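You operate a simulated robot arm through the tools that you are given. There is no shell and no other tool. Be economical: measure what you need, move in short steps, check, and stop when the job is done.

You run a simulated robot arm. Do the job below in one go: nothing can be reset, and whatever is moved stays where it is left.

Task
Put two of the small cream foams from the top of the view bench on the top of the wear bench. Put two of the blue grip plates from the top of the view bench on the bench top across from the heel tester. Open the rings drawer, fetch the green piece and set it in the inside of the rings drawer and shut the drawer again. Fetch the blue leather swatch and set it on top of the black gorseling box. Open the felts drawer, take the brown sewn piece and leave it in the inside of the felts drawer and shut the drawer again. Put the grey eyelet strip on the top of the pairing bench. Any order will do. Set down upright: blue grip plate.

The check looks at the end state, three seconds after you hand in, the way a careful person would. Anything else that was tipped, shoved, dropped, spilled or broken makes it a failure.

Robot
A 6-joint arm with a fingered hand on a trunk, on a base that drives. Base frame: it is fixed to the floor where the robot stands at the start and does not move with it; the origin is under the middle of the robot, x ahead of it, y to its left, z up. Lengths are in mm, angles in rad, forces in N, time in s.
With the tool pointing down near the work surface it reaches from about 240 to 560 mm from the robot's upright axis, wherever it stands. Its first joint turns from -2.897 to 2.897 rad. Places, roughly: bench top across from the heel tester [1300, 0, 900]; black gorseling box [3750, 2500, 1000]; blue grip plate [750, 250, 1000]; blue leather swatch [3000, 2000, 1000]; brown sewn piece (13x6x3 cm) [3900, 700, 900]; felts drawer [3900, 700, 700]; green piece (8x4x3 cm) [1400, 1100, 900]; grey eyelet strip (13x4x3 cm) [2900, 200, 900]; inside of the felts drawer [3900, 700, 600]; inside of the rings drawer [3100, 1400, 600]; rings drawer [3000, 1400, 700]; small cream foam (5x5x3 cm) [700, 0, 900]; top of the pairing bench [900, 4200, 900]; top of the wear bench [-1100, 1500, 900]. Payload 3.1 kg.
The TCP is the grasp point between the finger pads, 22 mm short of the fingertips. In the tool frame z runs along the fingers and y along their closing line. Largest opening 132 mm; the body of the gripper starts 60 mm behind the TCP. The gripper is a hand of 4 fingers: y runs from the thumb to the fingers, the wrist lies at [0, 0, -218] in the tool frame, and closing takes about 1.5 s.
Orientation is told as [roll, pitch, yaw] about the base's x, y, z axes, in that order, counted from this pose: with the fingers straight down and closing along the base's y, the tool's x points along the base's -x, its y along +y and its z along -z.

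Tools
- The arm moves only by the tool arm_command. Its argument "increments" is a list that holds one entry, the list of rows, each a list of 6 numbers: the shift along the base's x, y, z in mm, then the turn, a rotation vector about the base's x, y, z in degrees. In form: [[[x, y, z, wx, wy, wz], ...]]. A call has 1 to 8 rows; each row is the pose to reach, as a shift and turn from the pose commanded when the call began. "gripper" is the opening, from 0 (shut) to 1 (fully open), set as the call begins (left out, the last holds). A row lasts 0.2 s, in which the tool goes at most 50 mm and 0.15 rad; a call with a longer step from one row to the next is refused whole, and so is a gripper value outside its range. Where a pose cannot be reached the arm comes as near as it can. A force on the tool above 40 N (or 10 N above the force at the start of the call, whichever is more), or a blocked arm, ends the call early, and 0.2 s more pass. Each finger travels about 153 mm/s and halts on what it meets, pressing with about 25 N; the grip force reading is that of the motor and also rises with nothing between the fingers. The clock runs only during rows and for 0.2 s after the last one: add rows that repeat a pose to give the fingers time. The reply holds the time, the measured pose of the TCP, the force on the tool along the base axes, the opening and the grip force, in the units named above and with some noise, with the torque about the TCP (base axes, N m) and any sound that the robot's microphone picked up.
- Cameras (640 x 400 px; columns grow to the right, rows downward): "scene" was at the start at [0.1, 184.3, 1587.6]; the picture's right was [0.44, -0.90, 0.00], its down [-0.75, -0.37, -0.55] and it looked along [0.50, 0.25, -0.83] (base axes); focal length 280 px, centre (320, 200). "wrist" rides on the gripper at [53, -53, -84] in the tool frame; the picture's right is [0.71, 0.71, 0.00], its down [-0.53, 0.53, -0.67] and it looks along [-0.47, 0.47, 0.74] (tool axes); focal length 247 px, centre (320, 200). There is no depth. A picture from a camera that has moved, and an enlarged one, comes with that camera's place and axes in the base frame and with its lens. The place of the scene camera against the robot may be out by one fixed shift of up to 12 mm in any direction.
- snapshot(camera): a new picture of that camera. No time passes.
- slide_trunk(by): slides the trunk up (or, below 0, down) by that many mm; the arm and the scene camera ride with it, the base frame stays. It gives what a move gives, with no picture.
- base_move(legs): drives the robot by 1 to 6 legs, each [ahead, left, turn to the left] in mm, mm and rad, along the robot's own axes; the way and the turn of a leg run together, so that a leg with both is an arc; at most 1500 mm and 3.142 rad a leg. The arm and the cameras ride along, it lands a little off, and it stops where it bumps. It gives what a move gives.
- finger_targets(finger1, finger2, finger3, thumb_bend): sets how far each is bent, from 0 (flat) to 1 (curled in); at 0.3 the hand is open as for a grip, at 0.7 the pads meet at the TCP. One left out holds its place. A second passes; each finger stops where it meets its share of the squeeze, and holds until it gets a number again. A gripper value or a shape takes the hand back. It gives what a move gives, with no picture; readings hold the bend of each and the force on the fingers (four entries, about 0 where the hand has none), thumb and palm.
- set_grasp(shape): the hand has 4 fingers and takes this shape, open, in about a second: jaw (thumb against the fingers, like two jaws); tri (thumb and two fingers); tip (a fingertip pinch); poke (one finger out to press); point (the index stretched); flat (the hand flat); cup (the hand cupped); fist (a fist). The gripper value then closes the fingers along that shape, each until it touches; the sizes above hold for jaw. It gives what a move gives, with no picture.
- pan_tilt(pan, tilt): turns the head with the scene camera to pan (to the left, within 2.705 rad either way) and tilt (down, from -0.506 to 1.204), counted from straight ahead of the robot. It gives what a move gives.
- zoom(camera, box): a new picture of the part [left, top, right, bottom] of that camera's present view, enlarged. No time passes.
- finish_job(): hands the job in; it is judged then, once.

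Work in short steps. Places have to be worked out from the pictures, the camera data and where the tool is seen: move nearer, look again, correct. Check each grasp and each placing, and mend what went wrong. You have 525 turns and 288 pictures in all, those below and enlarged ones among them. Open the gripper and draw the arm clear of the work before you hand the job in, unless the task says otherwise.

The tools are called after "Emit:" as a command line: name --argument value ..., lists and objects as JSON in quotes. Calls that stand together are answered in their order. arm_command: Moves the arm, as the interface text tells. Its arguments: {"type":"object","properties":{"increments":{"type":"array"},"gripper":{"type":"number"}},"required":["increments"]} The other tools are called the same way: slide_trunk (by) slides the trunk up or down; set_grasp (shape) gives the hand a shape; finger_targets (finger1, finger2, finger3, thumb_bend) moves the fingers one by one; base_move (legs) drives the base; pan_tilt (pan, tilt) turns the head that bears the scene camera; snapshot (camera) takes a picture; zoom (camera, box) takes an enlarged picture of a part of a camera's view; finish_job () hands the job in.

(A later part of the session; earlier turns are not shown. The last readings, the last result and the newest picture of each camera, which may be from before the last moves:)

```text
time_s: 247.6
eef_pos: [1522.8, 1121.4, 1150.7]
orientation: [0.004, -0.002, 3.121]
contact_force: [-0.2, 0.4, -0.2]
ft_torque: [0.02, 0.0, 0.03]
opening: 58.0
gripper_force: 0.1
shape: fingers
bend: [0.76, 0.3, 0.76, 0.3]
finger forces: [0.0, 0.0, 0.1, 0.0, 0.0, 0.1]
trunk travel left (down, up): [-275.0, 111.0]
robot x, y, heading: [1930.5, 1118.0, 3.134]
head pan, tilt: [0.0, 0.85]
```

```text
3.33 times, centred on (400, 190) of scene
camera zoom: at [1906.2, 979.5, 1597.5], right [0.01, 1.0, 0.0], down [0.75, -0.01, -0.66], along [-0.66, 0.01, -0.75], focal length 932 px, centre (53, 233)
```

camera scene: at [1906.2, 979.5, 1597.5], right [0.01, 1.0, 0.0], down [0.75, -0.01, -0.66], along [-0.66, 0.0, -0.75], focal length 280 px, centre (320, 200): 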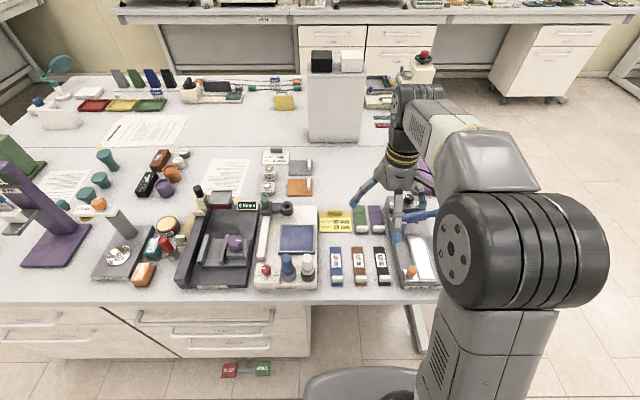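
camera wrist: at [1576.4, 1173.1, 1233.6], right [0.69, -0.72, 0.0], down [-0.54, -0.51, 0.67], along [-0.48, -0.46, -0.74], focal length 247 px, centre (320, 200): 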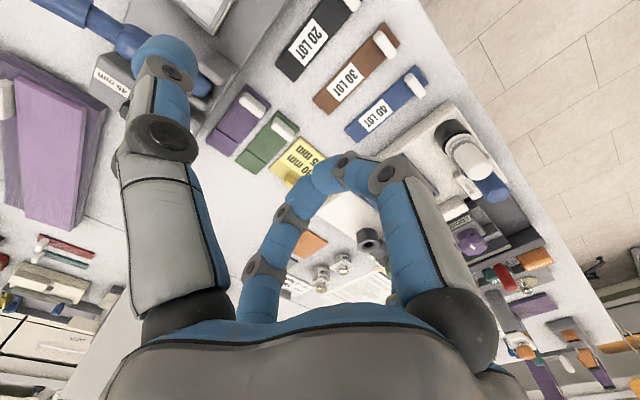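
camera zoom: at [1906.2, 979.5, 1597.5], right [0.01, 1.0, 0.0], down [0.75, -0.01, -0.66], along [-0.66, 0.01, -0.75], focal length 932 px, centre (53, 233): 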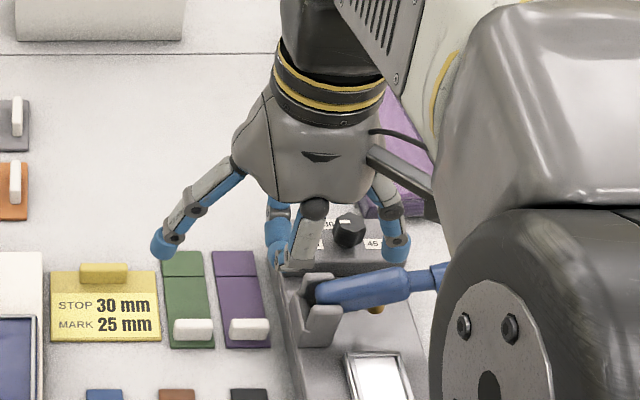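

Fingers 1 and 3 simply meet, so they can't be curled away. I test how high the idle fingers get when laid fully flat (bend 0).

Emit:
finger_targets --finger1 0.0 --finger3 0.0

Emit:
zoom --camera "scene" --box '[330, 130, 470, 250]'

Emit:
snapshot --camera "wrist"

```text
time_s: 248.6
eef_pos: [1523.3, 1122.2, 1148.3]
orientation: [0.004, -0.001, 3.121]
contact_force: [0.9, 0.0, 0.9]
ft_torque: [-0.01, 0.0, 0.0]
opening: 108.2
gripper_force: 0.0
shape: fingers
bend: [0.01, 0.3, 0.01, 0.3]
finger forces: [0.0, 0.0, 0.0, 0.0, 0.1, 0.1]
trunk travel left (down, up): [-275.0, 111.0]
robot x, y, heading: [1927.3, 1121.1, 3.134]
head pan, tilt: [0.0, 0.85]
```

```text
3.33 times, centred on (400, 190) of scene
camera zoom: at [1906.2, 979.5, 1597.5], right [0.01, 1.0, 0.0], down [0.75, -0.01, -0.66], along [-0.66, 0.01, -0.75], focal length 932 px, centre (53, 233)
```

zoom: 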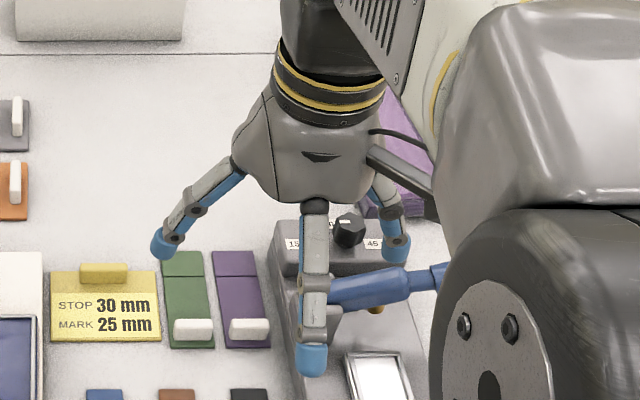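

```text
156 pictures are left
camera wrist: at [1576.3, 1173.1, 1233.5], right [0.69, -0.72, 0.0], down [-0.54, -0.51, 0.67], along [-0.48, -0.46, -0.74], focal length 247 px, centre (320, 200)
```

wrist: 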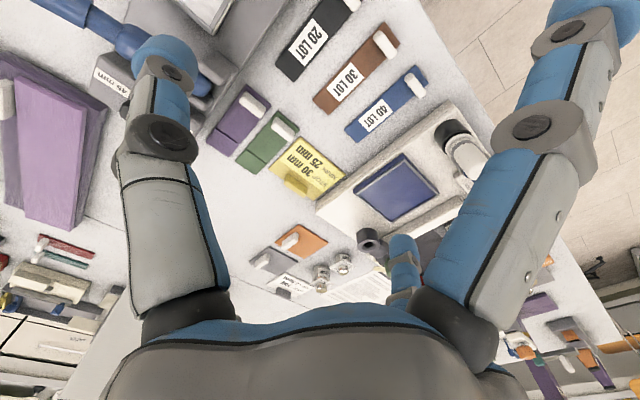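

At bend 0 the idle tips rise ~28 mm above the TCP. Plan: yaw 90°, pinch across x, finger 3 flat, finger 1 at 0.25, with a 17° roll lifting the +y side so finger 1 passes between the purple tab and the eyelet press. I turn the wrist first.

Emit:
finger_targets --finger1 0.25 --finger2 0.5 --finger3 0.0 --thumb_bend 0.5

Emit:
arm_command --increments '[[[0, -5, 0, 0, 0, 8], [0, -10, 0, 0, 0, 16], [-5, -15, 0, 0, 0, 24], [-10, -20, 0, 0, 0, 32], [-15, -25, 0, 0, 0, 40], [-20, -30, 0, 0, 0, 48], [-25, -35, 0, 0, 0, 56]]]'

Emit:
arm_command --increments '[[[-5, 0, 0, 0, 0, 8], [-10, 0, 0, 0, 0, 16], [-15, 0, 0, 0, 0, 24], [-20, 0, 0, 0, 0, 32], [-25, 0, 0, 0, 0, 35.2]]]'

Emit:
snapshot --camera "wrist"

```text
time_s: 249.6
eef_pos: [1522.4, 1121.9, 1150.3]
orientation: [0.005, -0.003, 3.122]
contact_force: [-0.8, 0.5, -0.5]
ft_torque: [-0.04, 0.0, -0.01]
opening: 73.4
gripper_force: 0.1
shape: fingers
bend: [0.25, 0.5, 0.01, 0.5]
finger forces: [0.0, 0.0, 0.1, 0.0, 0.0, 0.0]
trunk travel left (down, up): [-275.0, 111.0]
robot x, y, heading: [1926.6, 1123.0, 3.135]
head pan, tilt: [0.0, 0.85]
```

```text
time_s: 251.2
eef_pos: [1496.1, 1086.5, 1149.4]
orientation: [0.004, 0.0, -2.182]
contact_force: [-0.4, 0.3, -0.3]
ft_torque: [0.01, 0.01, 0.01]
opening: 73.4
gripper_force: 0.0
shape: fingers
bend: [0.25, 0.5, 0.01, 0.5]
finger forces: [0.0, 0.1, 0.1, 0.1, 0.1, 0.0]
trunk travel left (down, up): [-275.0, 111.0]
robot x, y, heading: [1931.8, 1120.9, 3.131]
head pan, tilt: [0.0, 0.85]
```

```text
time_s: 252.4
eef_pos: [1474.7, 1068.5, 1149.9]
orientation: [0.004, 0.003, -1.577]
contact_force: [0.3, 0.5, 0.3]
ft_torque: [0.02, 0.02, 0.02]
opening: 73.1
gripper_force: 0.1
shape: fingers
bend: [0.25, 0.5, 0.01, 0.5]
finger forces: [0.0, 0.1, 0.0, 0.0, 0.0, 0.0]
out of reach, approached as far as the arm can: row 5
trunk travel left (down, up): [-275.0, 111.0]
robot x, y, heading: [1931.3, 1119.6, 3.136]
head pan, tilt: [0.0, 0.85]
```

```text
155 pictures are left
camera wrist: at [1420.7, 1120.0, 1233.9], right [0.71, 0.7, 0.01], down [0.52, -0.53, 0.67], along [0.47, -0.47, -0.74], focal length 247 px, centre (320, 200)
```

wrist: 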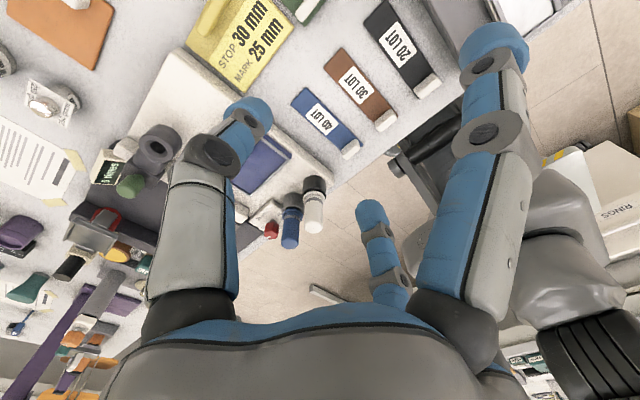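

Reachability favours the base ~50 mm further right. I shift the base, then apply the roll tilt over the tab at z≈1020.

Emit:
base_move --legs '[[0, -55, 0]]'

Emit:
arm_command --increments '[[[-10, -5, -25, 4, 0, 0], [-20, -10, -50, 8, 0, 0], [-35, -15, -75, 12, 0, 0], [-48, -18, -100, 17, 0, 0], [-48, -18, -120, 17, 0, 0], [-48, -18, -130, 17, 0, 0], [-48, -18, -130, 17, 0, 0]]]'

Emit:
snapshot --camera "wrist"

Emit:
zoom --camera "scene" --box '[270, 140, 410, 260]'

```text
time_s: 253.3
eef_pos: [1473.6, 1126.6, 1150.1]
orientation: [0.004, 0.0, -1.579]
contact_force: [0.1, 1.1, -0.4]
ft_torque: [-0.05, -0.01, 0.02]
opening: 73.1
gripper_force: 0.1
shape: fingers
bend: [0.25, 0.5, 0.01, 0.5]
finger forces: [0.1, 0.1, 0.1, 0.0, 0.0, 0.0]
trunk travel left (down, up): [-275.0, 111.0]
robot x, y, heading: [1932.7, 1179.0, 3.135]
head pan, tilt: [0.0, 0.85]
```

```text
time_s: 254.9
eef_pos: [1427.5, 1106.5, 1019.9]
orientation: [-0.001, 0.3, -1.581]
contact_force: [-0.1, 0.6, 0.1]
ft_torque: [-0.02, -0.03, -0.02]
opening: 73.4
gripper_force: 0.0
shape: fingers
bend: [0.25, 0.5, 0.01, 0.5]
finger forces: [0.0, 0.0, 0.0, 0.0, 0.0, 0.0]
trunk travel left (down, up): [-275.0, 111.0]
robot x, y, heading: [1928.4, 1182.1, 3.133]
head pan, tilt: [0.0, 0.85]
```

```text
154 pictures are left
camera wrist: at [1373.9, 1132.1, 1115.0], right [0.71, 0.67, 0.21], down [0.52, -0.71, 0.48], along [0.47, -0.24, -0.85], focal length 247 px, centre (320, 200)
```

wrist: 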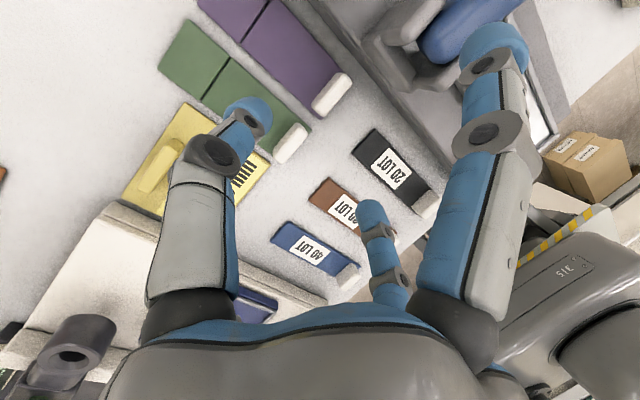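

```text
3.33 times, centred on (340, 200) of scene
camera zoom: at [1906.8, 1035.7, 1597.5], right [0.01, 1.0, 0.0], down [0.75, -0.01, -0.66], along [-0.66, 0.0, -0.75], focal length 932 px, centre (253, 200)
```

zoom: 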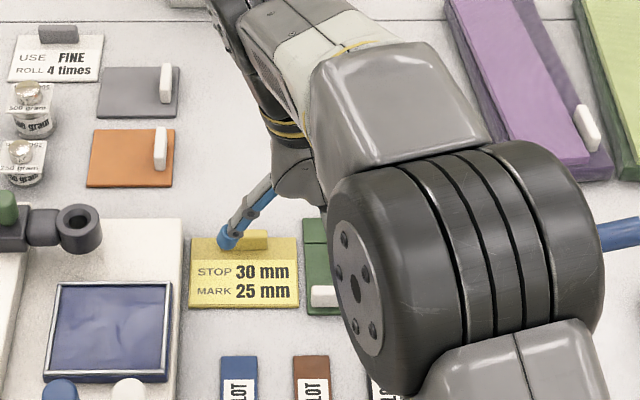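

Tab confirmed at (1426,1102). Finger 1's tip is slightly wide, so I bend it to 0.29, then lower to z≈960 and check.

Emit:
finger_targets --finger1 0.29

Emit:
arm_command --increments '[[[-1, -3, -20, 0, 0, 0], [-1, -6, -40, 0, 0, 0], [-1, -6, -58, 0, 0, 0], [-1, -6, -58, 0, 0, 0]]]'

Emit:
snapshot --camera "wrist"

```text
time_s: 255.9
eef_pos: [1427.6, 1107.3, 1019.5]
orientation: [-0.001, 0.301, -1.581]
contact_force: [0.0, -0.4, 0.6]
ft_torque: [0.03, 0.02, 0.01]
opening: 70.4
gripper_force: 0.0
shape: fingers
bend: [0.28, 0.5, 0.01, 0.5]
finger forces: [0.0, 0.0, 0.0, 0.1, 0.0, 0.0]
trunk travel left (down, up): [-275.0, 111.0]
robot x, y, heading: [1929.8, 1173.7, 3.138]
head pan, tilt: [0.0, 0.85]
```

```text
time_s: 256.9
eef_pos: [1425.8, 1100.7, 963.0]
orientation: [-0.001, 0.301, -1.582]
contact_force: [0.2, 0.9, -0.2]
ft_torque: [-0.01, -0.01, -0.02]
opening: 70.3
gripper_force: 0.2
shape: fingers
bend: [0.28, 0.5, 0.01, 0.5]
finger forces: [0.0, 0.0, 0.0, 0.1, 0.0, 0.1]
trunk travel left (down, up): [-275.0, 111.0]
robot x, y, heading: [1926.1, 1179.6, 3.133]
head pan, tilt: [0.0, 0.85]
```

```text
152 pictures are left
camera wrist: at [1372.8, 1125.7, 1058.3], right [0.71, 0.67, 0.21], down [0.52, -0.71, 0.48], along [0.47, -0.24, -0.85], focal length 247 px, centre (320, 200)
```

wrist: 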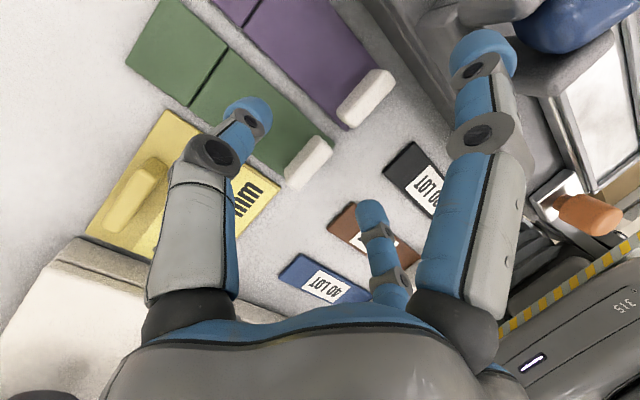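

Finger 1's tip would come right at the press edge; I bend it a touch more (0.32) and lower carefully to 940.

Emit:
finger_targets --finger1 0.32

Emit:
arm_command --increments '[[[0, 0, -10, 0, 0, 0], [0, 0, -18, 0, 0, 0], [0, 0, -23, 0, 0, 0]]]'

Emit:
snapshot --camera "wrist"

```text
time_s: 257.9
eef_pos: [1424.6, 1101.3, 962.8]
orientation: [-0.001, 0.3, -1.582]
contact_force: [0.3, 0.0, -1.0]
ft_torque: [-0.01, 0.01, 0.0]
opening: 65.3
gripper_force: 0.1
shape: fingers
bend: [0.32, 0.5, 0.01, 0.5]
finger forces: [0.1, 0.1, 0.0, 0.0, 0.0, 0.1]
trunk travel left (down, up): [-275.0, 111.0]
robot x, y, heading: [1929.9, 1178.6, 3.134]
head pan, tilt: [0.0, 0.85]
```

```text
time_s: 258.7
eef_pos: [1425.2, 1100.8, 939.5]
orientation: [0.0, 0.302, -1.581]
contact_force: [1.0, -0.2, 0.2]
ft_torque: [0.05, 0.04, 0.02]
opening: 65.6
gripper_force: 0.1
shape: fingers
bend: [0.32, 0.5, 0.01, 0.5]
finger forces: [0.1, 0.0, 0.0, 0.0, 0.0, 0.0]
trunk travel left (down, up): [-275.0, 111.0]
robot x, y, heading: [1930.4, 1175.7, 3.132]
head pan, tilt: [0.0, 0.85]
```

```text
151 pictures are left
camera wrist: at [1372.9, 1125.4, 1035.5], right [0.71, 0.67, 0.21], down [0.52, -0.71, 0.48], along [0.47, -0.24, -0.85], focal length 247 px, centre (320, 200)
```

wrist: 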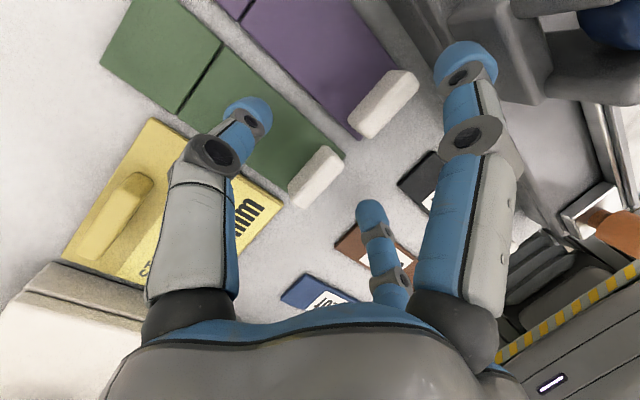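

No contact and the tab lies between thumb and finger 2. I close these two.

Emit:
finger_targets --finger2 0.8 --thumb_bend 0.8

Emit:
snapshot --camera "wrist"

```text
time_s: 259.7
eef_pos: [1425.8, 1101.3, 939.6]
orientation: [0.001, 0.301, -1.582]
contact_force: [-0.8, -0.2, -0.4]
ft_torque: [-0.01, 0.03, 0.0]
opening: 55.0
gripper_force: 9.2
shape: fingers
bend: [0.32, 0.63, 0.01, 0.74]
finger forces: [0.0, 8.9, 0.0, 0.0, 8.8, 0.0]
trunk travel left (down, up): [-275.0, 111.0]
robot x, y, heading: [1928.5, 1175.0, 3.129]
head pan, tilt: [0.0, 0.85]
```

```text
150 pictures are left
camera wrist: at [1372.8, 1125.4, 1035.5], right [0.71, 0.67, 0.21], down [0.52, -0.71, 0.48], along [0.47, -0.24, -0.85], focal length 247 px, centre (320, 200)
```

wrist: 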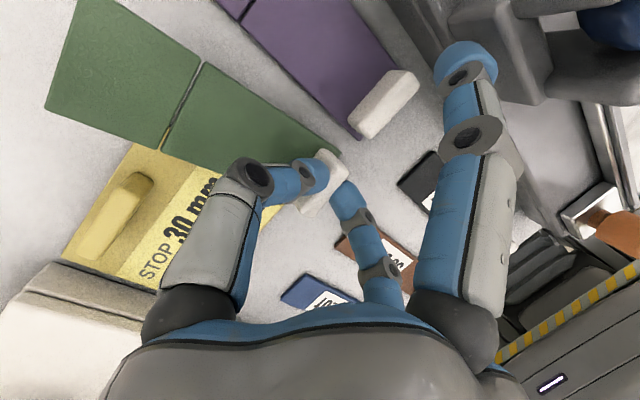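

Held lightly (9 N); the piece turned a little. I lift straight up slowly and check.

Emit:
arm_command --increments '[[[0, 0, 10, 0, 0, 0], [0, 0, 25, 0, 0, 0], [0, 0, 45, 0, 0, 0], [0, 0, 70, 0, 0, 0]]]'

Emit:
snapshot --camera "wrist"

```text
time_s: 260.7
eef_pos: [1426.5, 1099.8, 1009.4]
orientation: [0.0, 0.301, -1.582]
contact_force: [-0.6, 0.3, -0.5]
ft_torque: [-0.05, 0.02, 0.01]
opening: 55.4
gripper_force: 8.8
shape: fingers
bend: [0.32, 0.63, 0.01, 0.75]
finger forces: [0.0, 8.8, 0.1, 0.1, 8.8, 0.0]
trunk travel left (down, up): [-275.0, 111.0]
robot x, y, heading: [1925.8, 1177.5, 3.135]
head pan, tilt: [0.0, 0.85]
```

```text
149 pictures are left
camera wrist: at [1373.3, 1125.2, 1105.1], right [0.71, 0.67, 0.21], down [0.52, -0.71, 0.48], along [0.47, -0.24, -0.85], focal length 247 px, centre (320, 200)
```

wrist: 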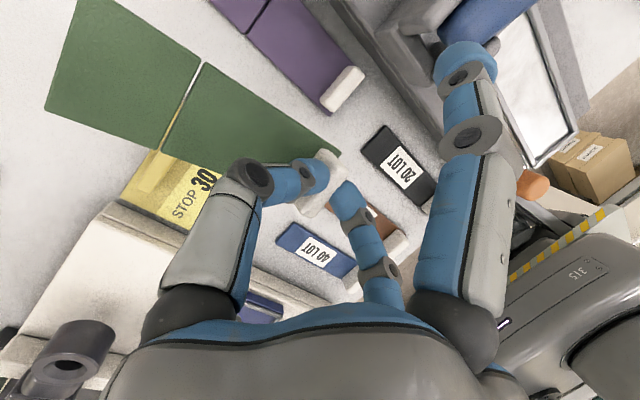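

Lifted cleanly. I undo the roll, raise, and back away; then check the bench.

Emit:
arm_command --increments '[[[0, 0, 20, -4, 0, 0], [0, 0, 40, -8, 0, 0], [10, 0, 65, -12, 0, 0], [20, 0, 90, -17, 0, 0], [40, 0, 110, -17, 0, 0]]]'

Emit:
base_move --legs '[[-110, 0, 0]]'

Emit:
snapshot --camera "scene"

Emit:
snapshot --camera "wrist"

```text
time_s: 261.9
eef_pos: [1466.4, 1100.7, 1120.5]
orientation: [0.001, 0.004, -1.579]
contact_force: [-0.1, 0.3, 0.0]
ft_torque: [-0.02, 0.01, 0.01]
opening: 54.9
gripper_force: 9.3
shape: fingers
bend: [0.32, 0.63, 0.01, 0.75]
finger forces: [0.0, 9.0, 0.1, 0.1, 8.9, 0.1]
trunk travel left (down, up): [-275.0, 111.0]
robot x, y, heading: [1930.1, 1179.2, 3.136]
head pan, tilt: [0.0, 0.85]
```

```text
time_s: 263.1
eef_pos: [1577.8, 1101.6, 1120.4]
orientation: [0.002, 0.004, -1.58]
contact_force: [0.7, 0.1, -1.2]
ft_torque: [-0.04, 0.03, -0.05]
opening: 55.2
gripper_force: 8.9
shape: fingers
bend: [0.32, 0.63, 0.01, 0.75]
finger forces: [0.1, 9.0, 0.0, 0.1, 8.8, 0.0]
trunk travel left (down, up): [-275.0, 111.0]
robot x, y, heading: [2039.7, 1174.9, 3.129]
head pan, tilt: [0.0, 0.85]
```

```text
148 pictures are left
camera scene: at [2017.6, 1034.8, 1597.5], right [0.01, 1.0, 0.0], down [0.75, -0.01, -0.66], along [-0.66, 0.01, -0.75], focal length 280 px, centre (320, 200)
```

scene: 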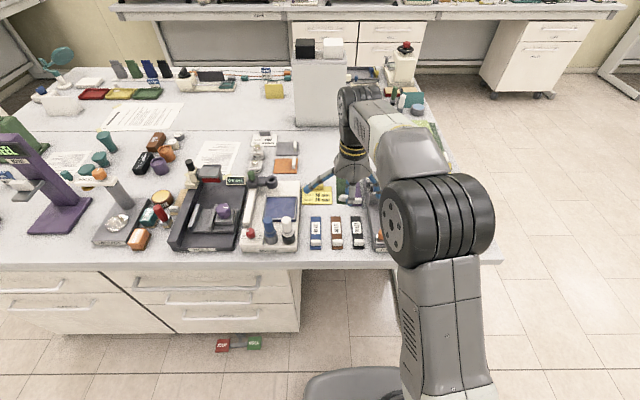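

```text
147 pictures are left
camera wrist: at [1523.7, 1153.3, 1203.7], right [0.71, 0.7, 0.0], down [0.52, -0.53, 0.67], along [0.47, -0.48, -0.74], focal length 247 px, centre (320, 200)
```

wrist: 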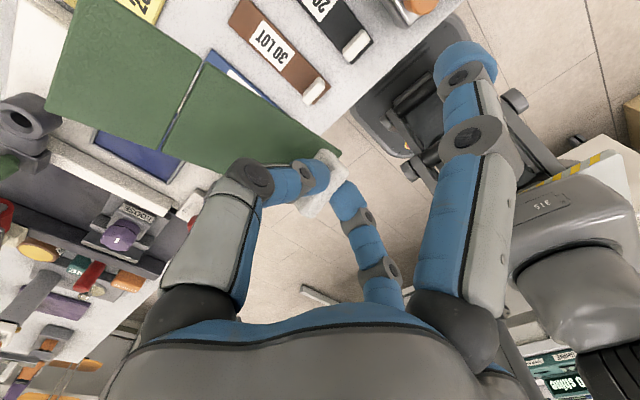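

The yellow card is undisturbed. I turn round and approach the open drawer.

Emit:
base_move --legs '[[0, 0, 3.14]]'

Emit:
pan_tilt --pan 0.0 --tilt 0.9

Emit:
snapshot --camera "scene"

```text
time_s: 270.6
eef_pos: [2507.3, 1212.5, 1119.9]
orientation: [0.002, 0.004, 1.472]
contact_force: [-0.1, -0.8, -0.3]
ft_torque: [0.01, 0.03, 0.0]
opening: 54.9
gripper_force: 8.3
shape: fingers
bend: [0.32, 0.63, 0.01, 0.75]
finger forces: [0.0, 8.3, 0.0, 0.0, 8.3, 0.0]
trunk travel left (down, up): [-275.0, 111.0]
robot x, y, heading: [2036.1, 1177.5, -0.092]
head pan, tilt: [0.0, 0.85]
```

```text
time_s: 271.3
eef_pos: [2507.4, 1211.1, 1118.9]
orientation: [0.004, 0.003, 1.473]
contact_force: [0.0, 0.1, -0.4]
ft_torque: [-0.02, -0.02, 0.01]
opening: 54.9
gripper_force: 8.5
shape: fingers
bend: [0.32, 0.63, 0.01, 0.75]
finger forces: [0.0, 8.4, 0.0, 0.0, 8.4, 0.0]
trunk travel left (down, up): [-275.0, 111.0]
robot x, y, heading: [2040.0, 1174.5, -0.098]
head pan, tilt: [0.0, 0.901]
```

```text
146 pictures are left
camera scene: at [2065.5, 1327.7, 1593.6], right [-0.1, -1.0, 0.0], down [-0.78, 0.07, -0.62], along [0.62, -0.06, -0.78], focal length 280 px, centre (320, 200)
```

scene: 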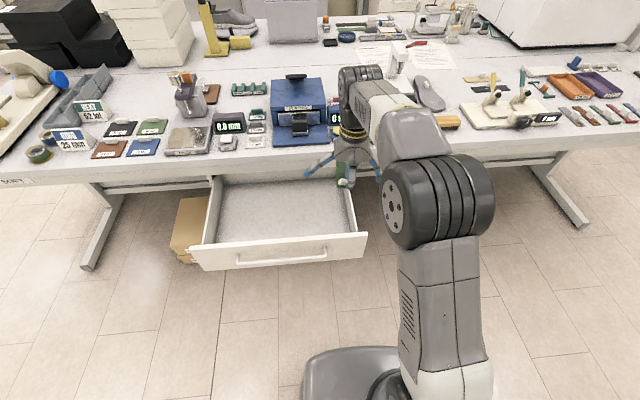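

The drawer is open with a wide empty tray. I line up so the TCP comes over (2665,1410).

Emit:
base_move --legs '[[0, 0, 0.095], [165, 155, 0]]'

Emit:
snapshot --camera "scene"

Emit:
snapshot --camera "wrist"

```text
time_s: 273.5
eef_pos: [2669.8, 1412.4, 1119.7]
orientation: [0.003, 0.005, 1.563]
contact_force: [-0.6, -0.2, -0.2]
ft_torque: [0.01, 0.02, -0.04]
opening: 55.1
gripper_force: 8.8
shape: fingers
bend: [0.32, 0.63, 0.01, 0.75]
finger forces: [0.0, 8.4, 0.0, 0.1, 8.2, 0.0]
trunk travel left (down, up): [-275.0, 111.0]
robot x, y, heading: [2205.7, 1329.5, -0.006]
head pan, tilt: [0.0, 0.901]
```

```text
145 pictures are left
camera scene: at [2219.2, 1486.3, 1593.5], right [0.0, -1.0, 0.0], down [-0.78, 0.0, -0.62], along [0.62, 0.0, -0.78], focal length 280 px, centre (320, 200)
```

scene: 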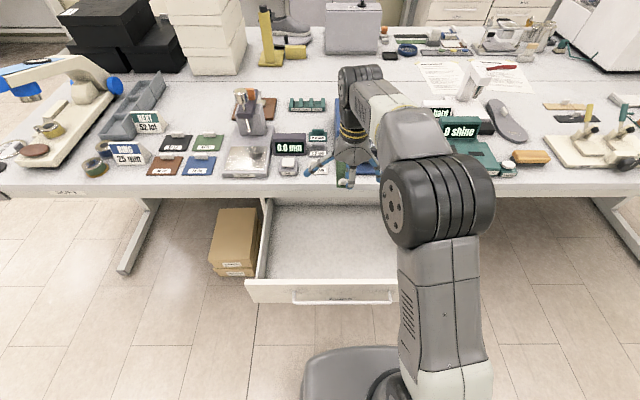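

```text
144 pictures are left
camera wrist: at [2722.3, 1355.3, 1202.9], right [-0.71, -0.7, 0.01], down [-0.52, 0.53, 0.67], along [-0.47, 0.47, -0.74], focal length 247 px, centre (320, 200)
```

wrist: 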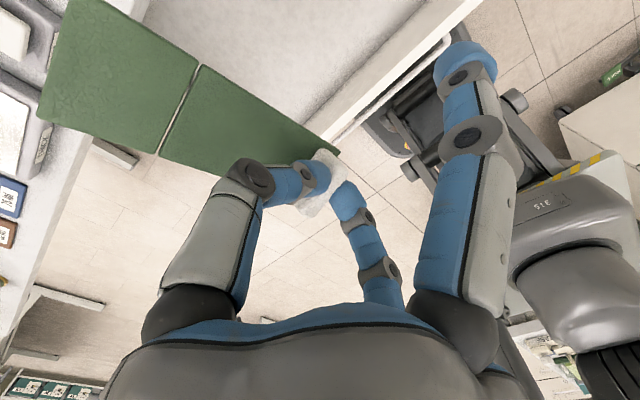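

Clearances work: piece spans x≈2670–2790 between front panel (2580) and bench edge (2807). I retilt so the piece is level and lower the trunk.

Emit:
arm_command --increments '[[[-2, 0, 0, -5, 0, 0], [-4, 0, 0, -10, 0, 0], [-5, 0, 0, -17, 0, 0], [-5, 0, 0, -17, 0, 0]]]'

Emit:
slide_trunk --by -275

Emit:
snapshot --camera "wrist"

Emit:
snapshot --camera "scene"

```text
time_s: 274.5
eef_pos: [2664.8, 1409.8, 1119.1]
orientation: [0.001, 0.302, 1.564]
contact_force: [0.6, 0.6, -0.1]
ft_torque: [0.03, 0.02, 0.01]
opening: 54.8
gripper_force: 8.6
shape: fingers
bend: [0.32, 0.63, 0.01, 0.75]
finger forces: [0.0, 8.4, 0.0, 0.1, 8.3, 0.0]
trunk travel left (down, up): [-275.0, 111.0]
robot x, y, heading: [2207.9, 1328.9, -0.009]
head pan, tilt: [0.0, 0.901]
```

```text
time_s: 277.3
eef_pos: [2664.2, 1408.3, 846.0]
orientation: [0.0, 0.301, 1.564]
contact_force: [-0.1, 0.0, 0.1]
ft_torque: [-0.04, 0.0, 0.0]
opening: 55.0
gripper_force: 8.4
shape: fingers
bend: [0.32, 0.63, 0.01, 0.75]
finger forces: [0.1, 8.4, 0.0, 0.1, 8.3, 0.0]
trunk travel left (down, up): [0.0, 386.0]
robot x, y, heading: [2203.9, 1333.3, -0.003]
head pan, tilt: [0.0, 0.901]
```

```text
143 pictures are left
camera wrist: at [2716.5, 1381.3, 941.3], right [-0.71, -0.67, 0.21], down [-0.52, 0.7, 0.48], along [-0.47, 0.23, -0.85], focal length 247 px, centre (320, 200)
```

wrist: 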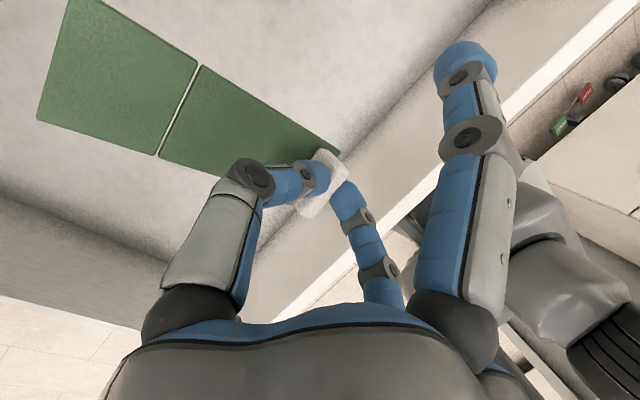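

```text
142 pictures are left
camera scene: at [2218.2, 1485.3, 1319.8], right [0.0, -1.0, 0.0], down [-0.78, 0.0, -0.62], along [0.62, 0.0, -0.78], focal length 280 px, centre (320, 200)
```

scene: 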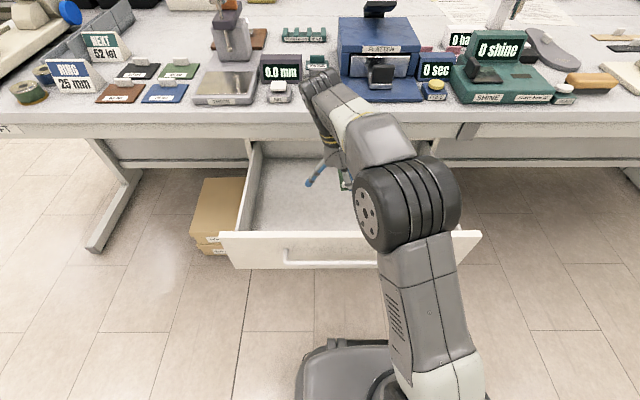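

All clear inside the drawer. I lower gradually looking for floor contact.

Emit:
arm_command --increments '[[[0, 0, -30, 0, 0, 0], [0, 0, -60, 0, 0, 0], [0, 0, -90, 0, 0, 0], [0, 0, -100, 0, 0, 0], [0, 0, -100, 0, 0, 0]]]'

Emit:
snapshot --camera "wrist"

Emit:
zoom --camera "scene" --box '[220, 120, 420, 270]'

```text
time_s: 278.5
eef_pos: [2663.1, 1409.1, 745.5]
orientation: [0.001, 0.301, 1.564]
contact_force: [0.1, -0.7, -0.7]
ft_torque: [-0.01, 0.01, 0.01]
opening: 54.7
gripper_force: 8.9
shape: fingers
bend: [0.32, 0.63, 0.01, 0.75]
finger forces: [0.0, 8.7, 0.1, 0.1, 8.6, 0.1]
trunk travel left (down, up): [0.0, 386.0]
robot x, y, heading: [2201.0, 1333.4, -0.003]
head pan, tilt: [0.0, 0.901]
```

```text
141 pictures are left
camera wrist: at [2715.5, 1380.8, 841.1], right [-0.71, -0.67, 0.21], down [-0.52, 0.7, 0.48], along [-0.47, 0.23, -0.85], focal length 247 px, centre (320, 200)
```

wrist: 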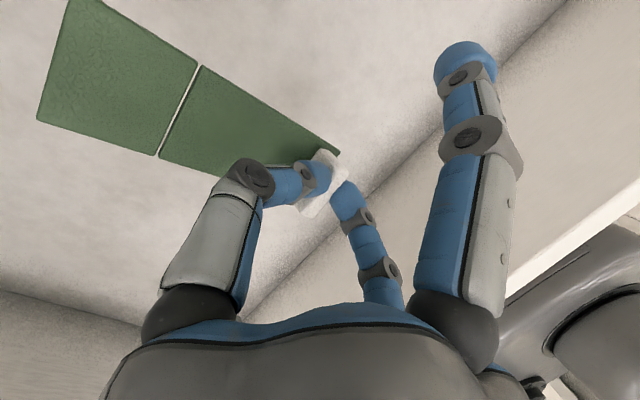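

```text
2.67 times, centred on (320, 195) of scene
camera zoom: at [2218.3, 1485.4, 1319.8], right [0.0, -1.0, 0.0], down [-0.78, 0.0, -0.62], along [0.62, 0.0, -0.78], focal length 746 px, centre (320, 213)
```

zoom: 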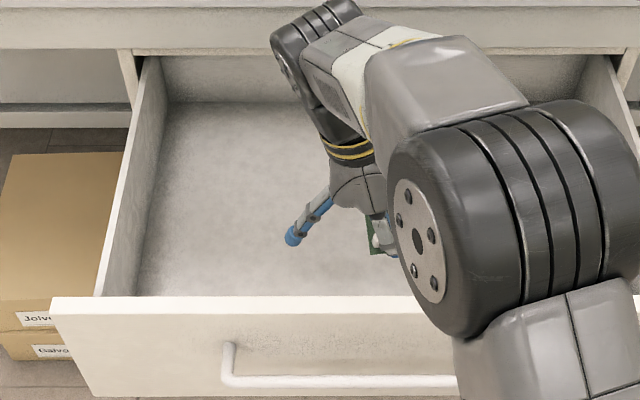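

Still above the floor of the drawer. I keep lowering.

Emit:
arm_command --increments '[[[0, 0, -15, 0, 0, 0], [0, 0, -30, 0, 0, 0], [0, 0, -40, 0, 0, 0], [0, 0, -50, 0, 0, 0]]]'

Emit:
snapshot --camera "wrist"

```text
time_s: 279.5
eef_pos: [2663.2, 1410.6, 695.3]
orientation: [0.002, 0.3, 1.564]
contact_force: [0.4, 0.0, -0.5]
ft_torque: [-0.02, 0.0, 0.0]
opening: 55.0
gripper_force: 8.5
shape: fingers
bend: [0.32, 0.63, 0.01, 0.75]
finger forces: [0.0, 8.7, 0.0, 0.0, 8.7, 0.0]
trunk travel left (down, up): [0.0, 386.0]
robot x, y, heading: [2201.6, 1331.2, -0.005]
head pan, tilt: [0.0, 0.901]
```

```text
139 pictures are left
camera wrist: at [2716.2, 1382.0, 791.4], right [-0.71, -0.67, 0.21], down [-0.52, 0.7, 0.48], along [-0.47, 0.23, -0.85], focal length 247 px, centre (320, 200)
```

wrist: 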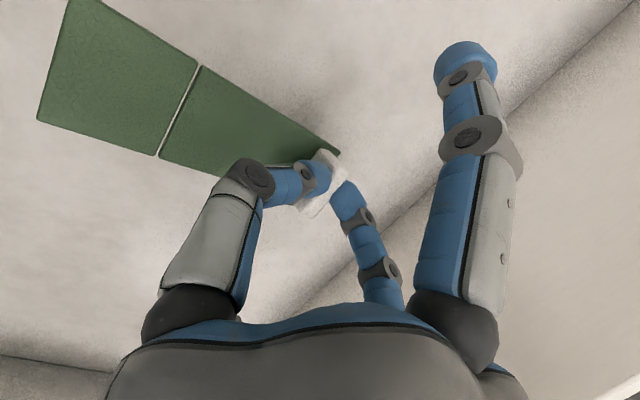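

Close to the floor (shadow at the tab). I go on in small steps.

Emit:
arm_command --increments '[[[0, 0, -6, 0, 0, 0], [0, 0, -12, 0, 0, 0], [0, 0, -18, 0, 0, 0], [0, 0, -24, 0, 0, 0]]]'

Emit:
snapshot --camera "wrist"

```text
time_s: 280.5
eef_pos: [2664.1, 1408.9, 673.2]
orientation: [-0.005, 0.3, 1.564]
contact_force: [2.6, -2.1, 13.8]
ft_torque: [-0.07, 0.0, -0.02]
opening: 54.9
gripper_force: 12.7
shape: fingers
bend: [0.32, 0.63, 0.01, 0.76]
finger forces: [0.1, 8.7, 0.1, 0.0, 16.1, 0.0]
trunk travel left (down, up): [0.0, 386.0]
robot x, y, heading: [2203.5, 1332.9, -0.003]
head pan, tilt: [0.0, 0.901]
```

```text
138 pictures are left
camera wrist: at [2716.4, 1381.3, 769.5], right [-0.71, -0.67, 0.21], down [-0.52, 0.7, 0.48], along [-0.47, 0.23, -0.85], focal length 247 px, centre (320, 200)
```

wrist: 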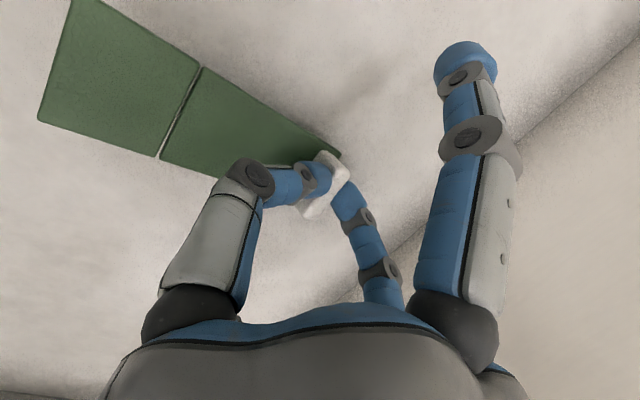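

Floor contact (14 N). I open thumb and finger 2 to release and lift.

Emit:
finger_targets --finger2 0.45 --thumb_bend 0.5

Emit:
arm_command --increments '[[[0, 0, 20, 0, 0, 0], [0, 0, 50, 0, 0, 0], [0, 0, 90, 0, 0, 0], [0, 0, 130, 0, 0, 0], [0, 0, 170, 0, 0, 0]]]'

Emit:
slide_trunk --by 200

Emit:
snapshot --camera "wrist"

```text
time_s: 281.5
eef_pos: [2661.7, 1409.5, 670.9]
orientation: [0.001, 0.299, 1.563]
contact_force: [-0.6, -0.2, -0.8]
ft_torque: [0.02, -0.01, -0.03]
opening: 65.2
gripper_force: 0.0
shape: fingers
bend: [0.32, 0.45, 0.01, 0.5]
finger forces: [0.1, 0.0, 0.0, 0.0, 0.1, 0.0]
trunk travel left (down, up): [0.0, 386.0]
robot x, y, heading: [2205.8, 1335.2, 0.001]
head pan, tilt: [0.0, 0.901]
```

```text
time_s: 282.7
eef_pos: [2663.4, 1408.4, 842.6]
orientation: [0.001, 0.3, 1.563]
contact_force: [-0.3, -0.3, 0.0]
ft_torque: [0.0, -0.02, -0.03]
opening: 65.2
gripper_force: 0.1
shape: fingers
bend: [0.32, 0.45, 0.01, 0.5]
finger forces: [0.0, 0.0, 0.0, 0.0, 0.0, 0.0]
trunk travel left (down, up): [0.0, 386.0]
robot x, y, heading: [2200.4, 1332.1, -0.002]
head pan, tilt: [0.0, 0.901]
```

```text
time_s: 284.9
eef_pos: [2663.3, 1410.8, 1042.5]
orientation: [0.002, 0.3, 1.564]
contact_force: [0.2, -0.7, -0.1]
ft_torque: [0.02, 0.01, 0.0]
opening: 65.3
gripper_force: 0.0
shape: fingers
bend: [0.32, 0.45, 0.01, 0.5]
finger forces: [0.0, 0.0, 0.0, 0.1, 0.0, 0.1]
trunk travel left (down, up): [-200.0, 186.0]
robot x, y, heading: [2202.3, 1333.2, -0.003]
head pan, tilt: [0.0, 0.901]
```

```text
137 pictures are left
camera wrist: at [2716.6, 1381.1, 1138.2], right [-0.71, -0.67, 0.21], down [-0.52, 0.7, 0.48], along [-0.47, 0.23, -0.85], focal length 247 px, centre (320, 200)
```

wrist: 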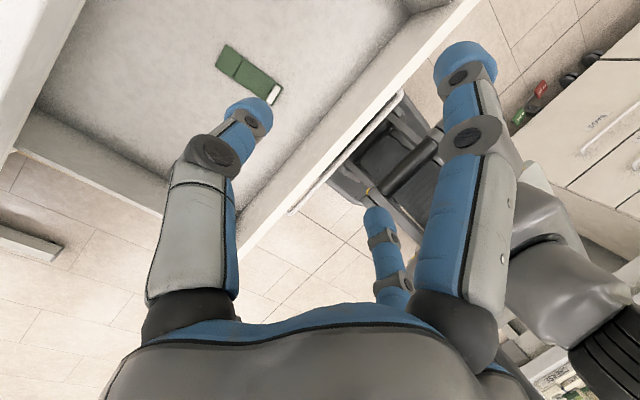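

The green piece lies in the drawer. Now I'll shut it: straighten the wrist, back off, and push the front beyond the bar's end (y≈1625) with a closed hand tilted forward.

Emit:
arm_command --increments '[[[0, 0, 20, 4, 0, 0], [0, 0, 40, 8, 0, 0], [0, 0, 50, 12, 0, 0], [0, 0, 50, 17, 0, 0], [-10, 0, 50, 17, 0, 0]]]'

Emit:
base_move --legs '[[-300, 0, 0]]'

Emit:
set_grasp --shape "jaw"

Emit:
arm_command --increments '[[[-5, 0, 0, 0, 0, -8], [-10, 0, 0, 0, 0, -16], [-20, 0, 0, 0, 0, -24], [-30, -5, 0, 0, 0, -32], [-40, -10, 0, 0, 0, -40], [-45, -15, 0, 0, 0, -48], [-50, -20, 0, 0, 0, -56]]]' --gripper 0

Emit:
arm_command --increments '[[[0, -5, 0, 0, 0, -8], [0, -15, 0, 0, 0, -16], [0, -25, 0, 0, 0, -24], [0, -40, 0, 0, 0, -32], [0, -50, 0, 0, 0, -33.5]]]'

```text
time_s: 286.1
eef_pos: [2652.8, 1410.4, 1092.3]
orientation: [0.004, 0.003, 1.563]
contact_force: [-0.4, -0.6, -0.6]
ft_torque: [0.03, -0.02, -0.02]
opening: 65.0
gripper_force: 0.2
shape: fingers
bend: [0.32, 0.45, 0.01, 0.5]
finger forces: [0.0, 0.0, 0.0, 0.1, 0.0, 0.0]
trunk travel left (down, up): [-200.0, 186.0]
robot x, y, heading: [2205.6, 1332.8, -0.007]
head pan, tilt: [0.0, 0.901]
```

```text
time_s: 288.1
eef_pos: [2345.1, 1413.6, 1092.5]
orientation: [0.001, 0.002, 1.573]
contact_force: [-0.2, 0.7, 0.0]
ft_torque: [0.03, 0.0, 0.0]
opening: 65.5
gripper_force: 0.1
shape: fingers
bend: [0.32, 0.45, 0.01, 0.5]
finger forces: [0.0, 0.1, 0.0, 0.0, 0.1, 0.0]
trunk travel left (down, up): [-200.0, 186.0]
robot x, y, heading: [1900.8, 1334.4, -0.001]
head pan, tilt: [0.0, 0.901]
```

```text
time_s: 289.0
eef_pos: [2345.9, 1413.8, 1092.3]
orientation: [0.003, 0.002, 1.573]
contact_force: [0.6, 0.0, 0.0]
ft_torque: [0.0, -0.01, -0.02]
opening: 132.2
gripper_force: 0.1
shape: jaw
bend: [0.3, 0.3, 0.3, 0.3]
finger forces: [0.1, 0.1, 0.0, 0.1, 0.1, 0.0]
trunk travel left (down, up): [-200.0, 186.0]
robot x, y, heading: [1901.3, 1335.7, 0.004]
head pan, tilt: [0.0, 0.901]
```

```text
time_s: 290.6
eef_pos: [2297.3, 1391.6, 1092.2]
orientation: [0.002, 0.003, 0.592]
contact_force: [-0.6, 0.6, 0.1]
ft_torque: [-0.01, 0.03, 0.04]
opening: 0.0
gripper_force: 25.0
shape: jaw
bend: [0.7, 0.7, 0.7, 0.7]
finger forces: [0.1, 0.0, 0.0, 0.0, 0.0, 0.1]
trunk travel left (down, up): [-200.0, 186.0]
robot x, y, heading: [1898.5, 1332.6, 0.001]
head pan, tilt: [0.0, 0.901]
```

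```text
time_s: 291.8
eef_pos: [2296.8, 1343.7, 1091.7]
orientation: [0.004, 0.004, 0.008]
contact_force: [-0.3, 0.5, -0.5]
ft_torque: [0.02, -0.02, -0.05]
opening: 0.0
gripper_force: 24.7
shape: jaw
bend: [0.7, 0.7, 0.7, 0.7]
finger forces: [0.1, 0.0, 0.0, 0.1, 0.1, 0.0]
trunk travel left (down, up): [-200.0, 186.0]
robot x, y, heading: [1899.7, 1334.0, 0.0]
head pan, tilt: [0.0, 0.901]
```

Hand closed and neutral. I shift left to y≈1620, lower the trunk, and tilt the tool forward.

Emit:
base_move --legs '[[0, 285, 0]]'

Emit:
slide_trunk --by -190

Emit:
arm_command --increments '[[[10, 0, -20, 0, -6, 0], [20, 0, -45, 0, -12, 0], [30, 0, -75, 0, -18, 0], [40, 0, -105, 0, -24, 0], [45, 0, -135, 0, -30, 0], [50, 0, -165, 0, -35, 0], [50, 0, -195, 0, -39, 0], [50, 0, -205, 0, -39, 0]]]'

Emit:
snapshot --camera "scene"

Emit:
snapshot --camera "wrist"

```text
time_s: 293.8
eef_pos: [2295.9, 1632.0, 1091.3]
orientation: [0.002, 0.005, 0.012]
contact_force: [-0.1, -0.6, 0.9]
ft_torque: [0.0, 0.0, 0.0]
opening: 0.0
gripper_force: 25.3
shape: jaw
bend: [0.7, 0.7, 0.7, 0.7]
finger forces: [0.0, 0.0, 0.0, 0.0, 0.1, 0.0]
trunk travel left (down, up): [-200.0, 186.0]
robot x, y, heading: [1897.8, 1617.5, 0.006]
head pan, tilt: [0.0, 0.901]
```

```text
time_s: 295.9
eef_pos: [2296.7, 1631.4, 902.4]
orientation: [0.005, 0.004, 0.012]
contact_force: [0.3, 0.3, -0.1]
ft_torque: [0.03, 0.01, -0.01]
opening: 0.0
gripper_force: 25.8
shape: jaw
bend: [0.7, 0.7, 0.7, 0.7]
finger forces: [0.0, 0.0, 0.1, 0.0, 0.1, 0.0]
trunk travel left (down, up): [-10.0, 376.0]
robot x, y, heading: [1896.8, 1621.4, 0.003]
head pan, tilt: [0.0, 0.901]
```

```text
time_s: 297.7
eef_pos: [2346.4, 1629.6, 696.9]
orientation: [-0.01, -0.676, 0.016]
contact_force: [0.8, -0.4, 0.2]
ft_torque: [0.01, 0.02, 0.03]
opening: 0.0
gripper_force: 25.4
shape: jaw
bend: [0.7, 0.7, 0.7, 0.7]
finger forces: [0.0, 0.1, 0.1, 0.1, 0.0, 0.0]
out of reach, approached as far as the arm can: row 6
trunk travel left (down, up): [-10.0, 376.0]
robot x, y, heading: [1896.7, 1618.1, 0.003]
head pan, tilt: [0.0, 0.901]
```

```text
136 pictures are left
camera scene: at [1909.2, 1772.2, 1329.2], right [0.01, -1.0, 0.0], down [-0.78, 0.0, -0.62], along [0.62, 0.0, -0.78], focal length 280 px, centre (320, 200)
```

scene: 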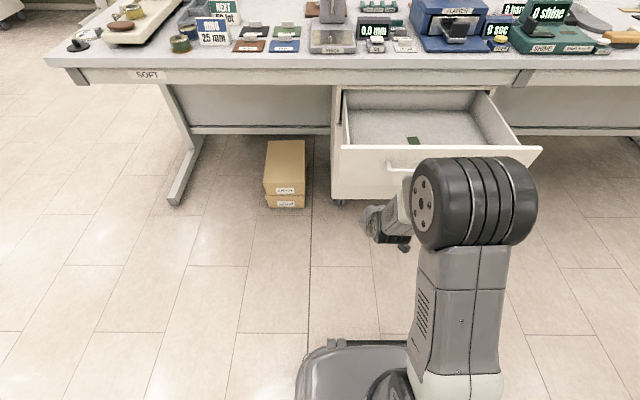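

```text
135 pictures are left
camera wrist: at [2252.6, 1574.2, 728.8], right [-0.56, 0.7, -0.45], down [-0.02, 0.53, 0.85], along [0.83, 0.48, -0.29], focal length 247 px, centre (320, 200)
```

wrist: 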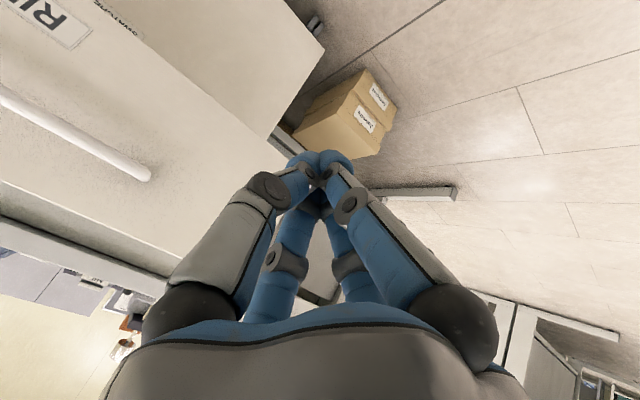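

The closed fist faces the drawer front left of the bar. I drive forward 440 mm, pushing the drawer most of the way.

Emit:
base_move --legs '[[250, 0, 0]]'

Emit:
snapshot --camera "wrist"

Emit:
snapshot --camera "scene"

```text
time_s: 299.5
eef_pos: [2598.0, 1632.3, 697.6]
orientation: [-0.006, -0.677, 0.016]
contact_force: [-0.3, 0.2, -0.5]
ft_torque: [-0.05, 0.01, 0.0]
opening: 0.0
gripper_force: 24.9
shape: jaw
bend: [0.7, 0.7, 0.7, 0.7]
finger forces: [0.0, 0.1, 0.0, 0.0, 0.0, 0.0]
trunk travel left (down, up): [-10.0, 376.0]
robot x, y, heading: [2148.6, 1624.6, 0.008]
head pan, tilt: [0.0, 0.901]
```

```text
134 pictures are left
camera wrist: at [2505.0, 1576.0, 729.0], right [-0.56, 0.7, -0.45], down [-0.01, 0.53, 0.85], along [0.83, 0.48, -0.29], focal length 247 px, centre (320, 200)
```

wrist: 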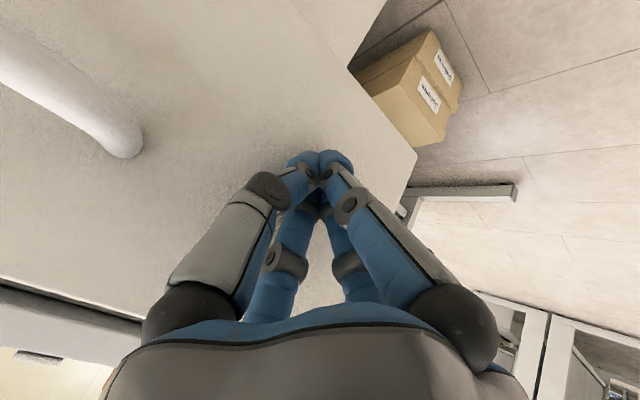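

```text
133 pictures are left
camera scene: at [2161.6, 1773.8, 1329.2], right [0.01, -1.0, 0.0], down [-0.78, -0.01, -0.62], along [0.62, 0.0, -0.78], focal length 280 px, centre (320, 200)
```

scene: 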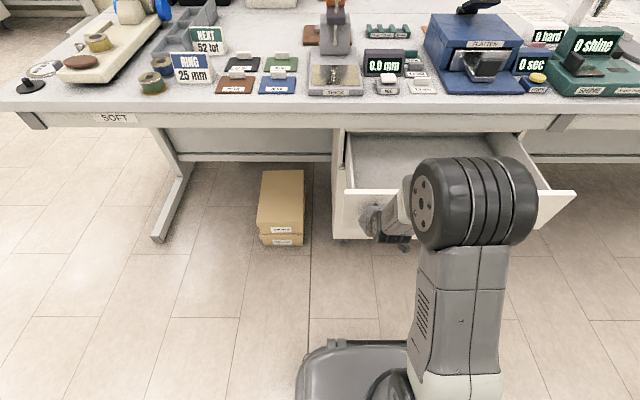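

Near contact. I push on with the base 180 mm.

Emit:
base_move --legs '[[180, 0, 0]]'

Emit:
snapshot --camera "scene"

```text
time_s: 301.0
eef_pos: [2776.9, 1633.0, 697.7]
orientation: [-0.008, -0.676, 0.017]
contact_force: [0.0, -0.1, 0.5]
ft_torque: [0.01, 0.01, 0.02]
opening: 0.0
gripper_force: 24.8
shape: jaw
bend: [0.7, 0.7, 0.7, 0.7]
finger forces: [0.0, 0.0, 0.0, 0.1, 0.0, 0.0]
trunk travel left (down, up): [-10.0, 376.0]
robot x, y, heading: [2326.4, 1623.0, 0.005]
head pan, tilt: [0.0, 0.901]
```

```text
132 pictures are left
camera scene: at [2340.5, 1774.8, 1329.2], right [0.01, -1.0, 0.0], down [-0.78, 0.0, -0.62], along [0.62, 0.0, -0.78], focal length 280 px, centre (320, 200)
```

scene: 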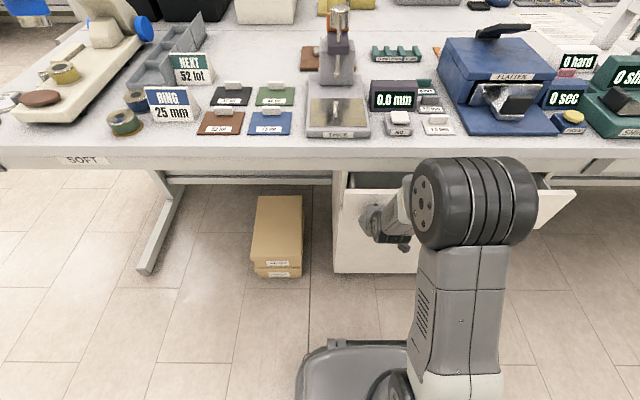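

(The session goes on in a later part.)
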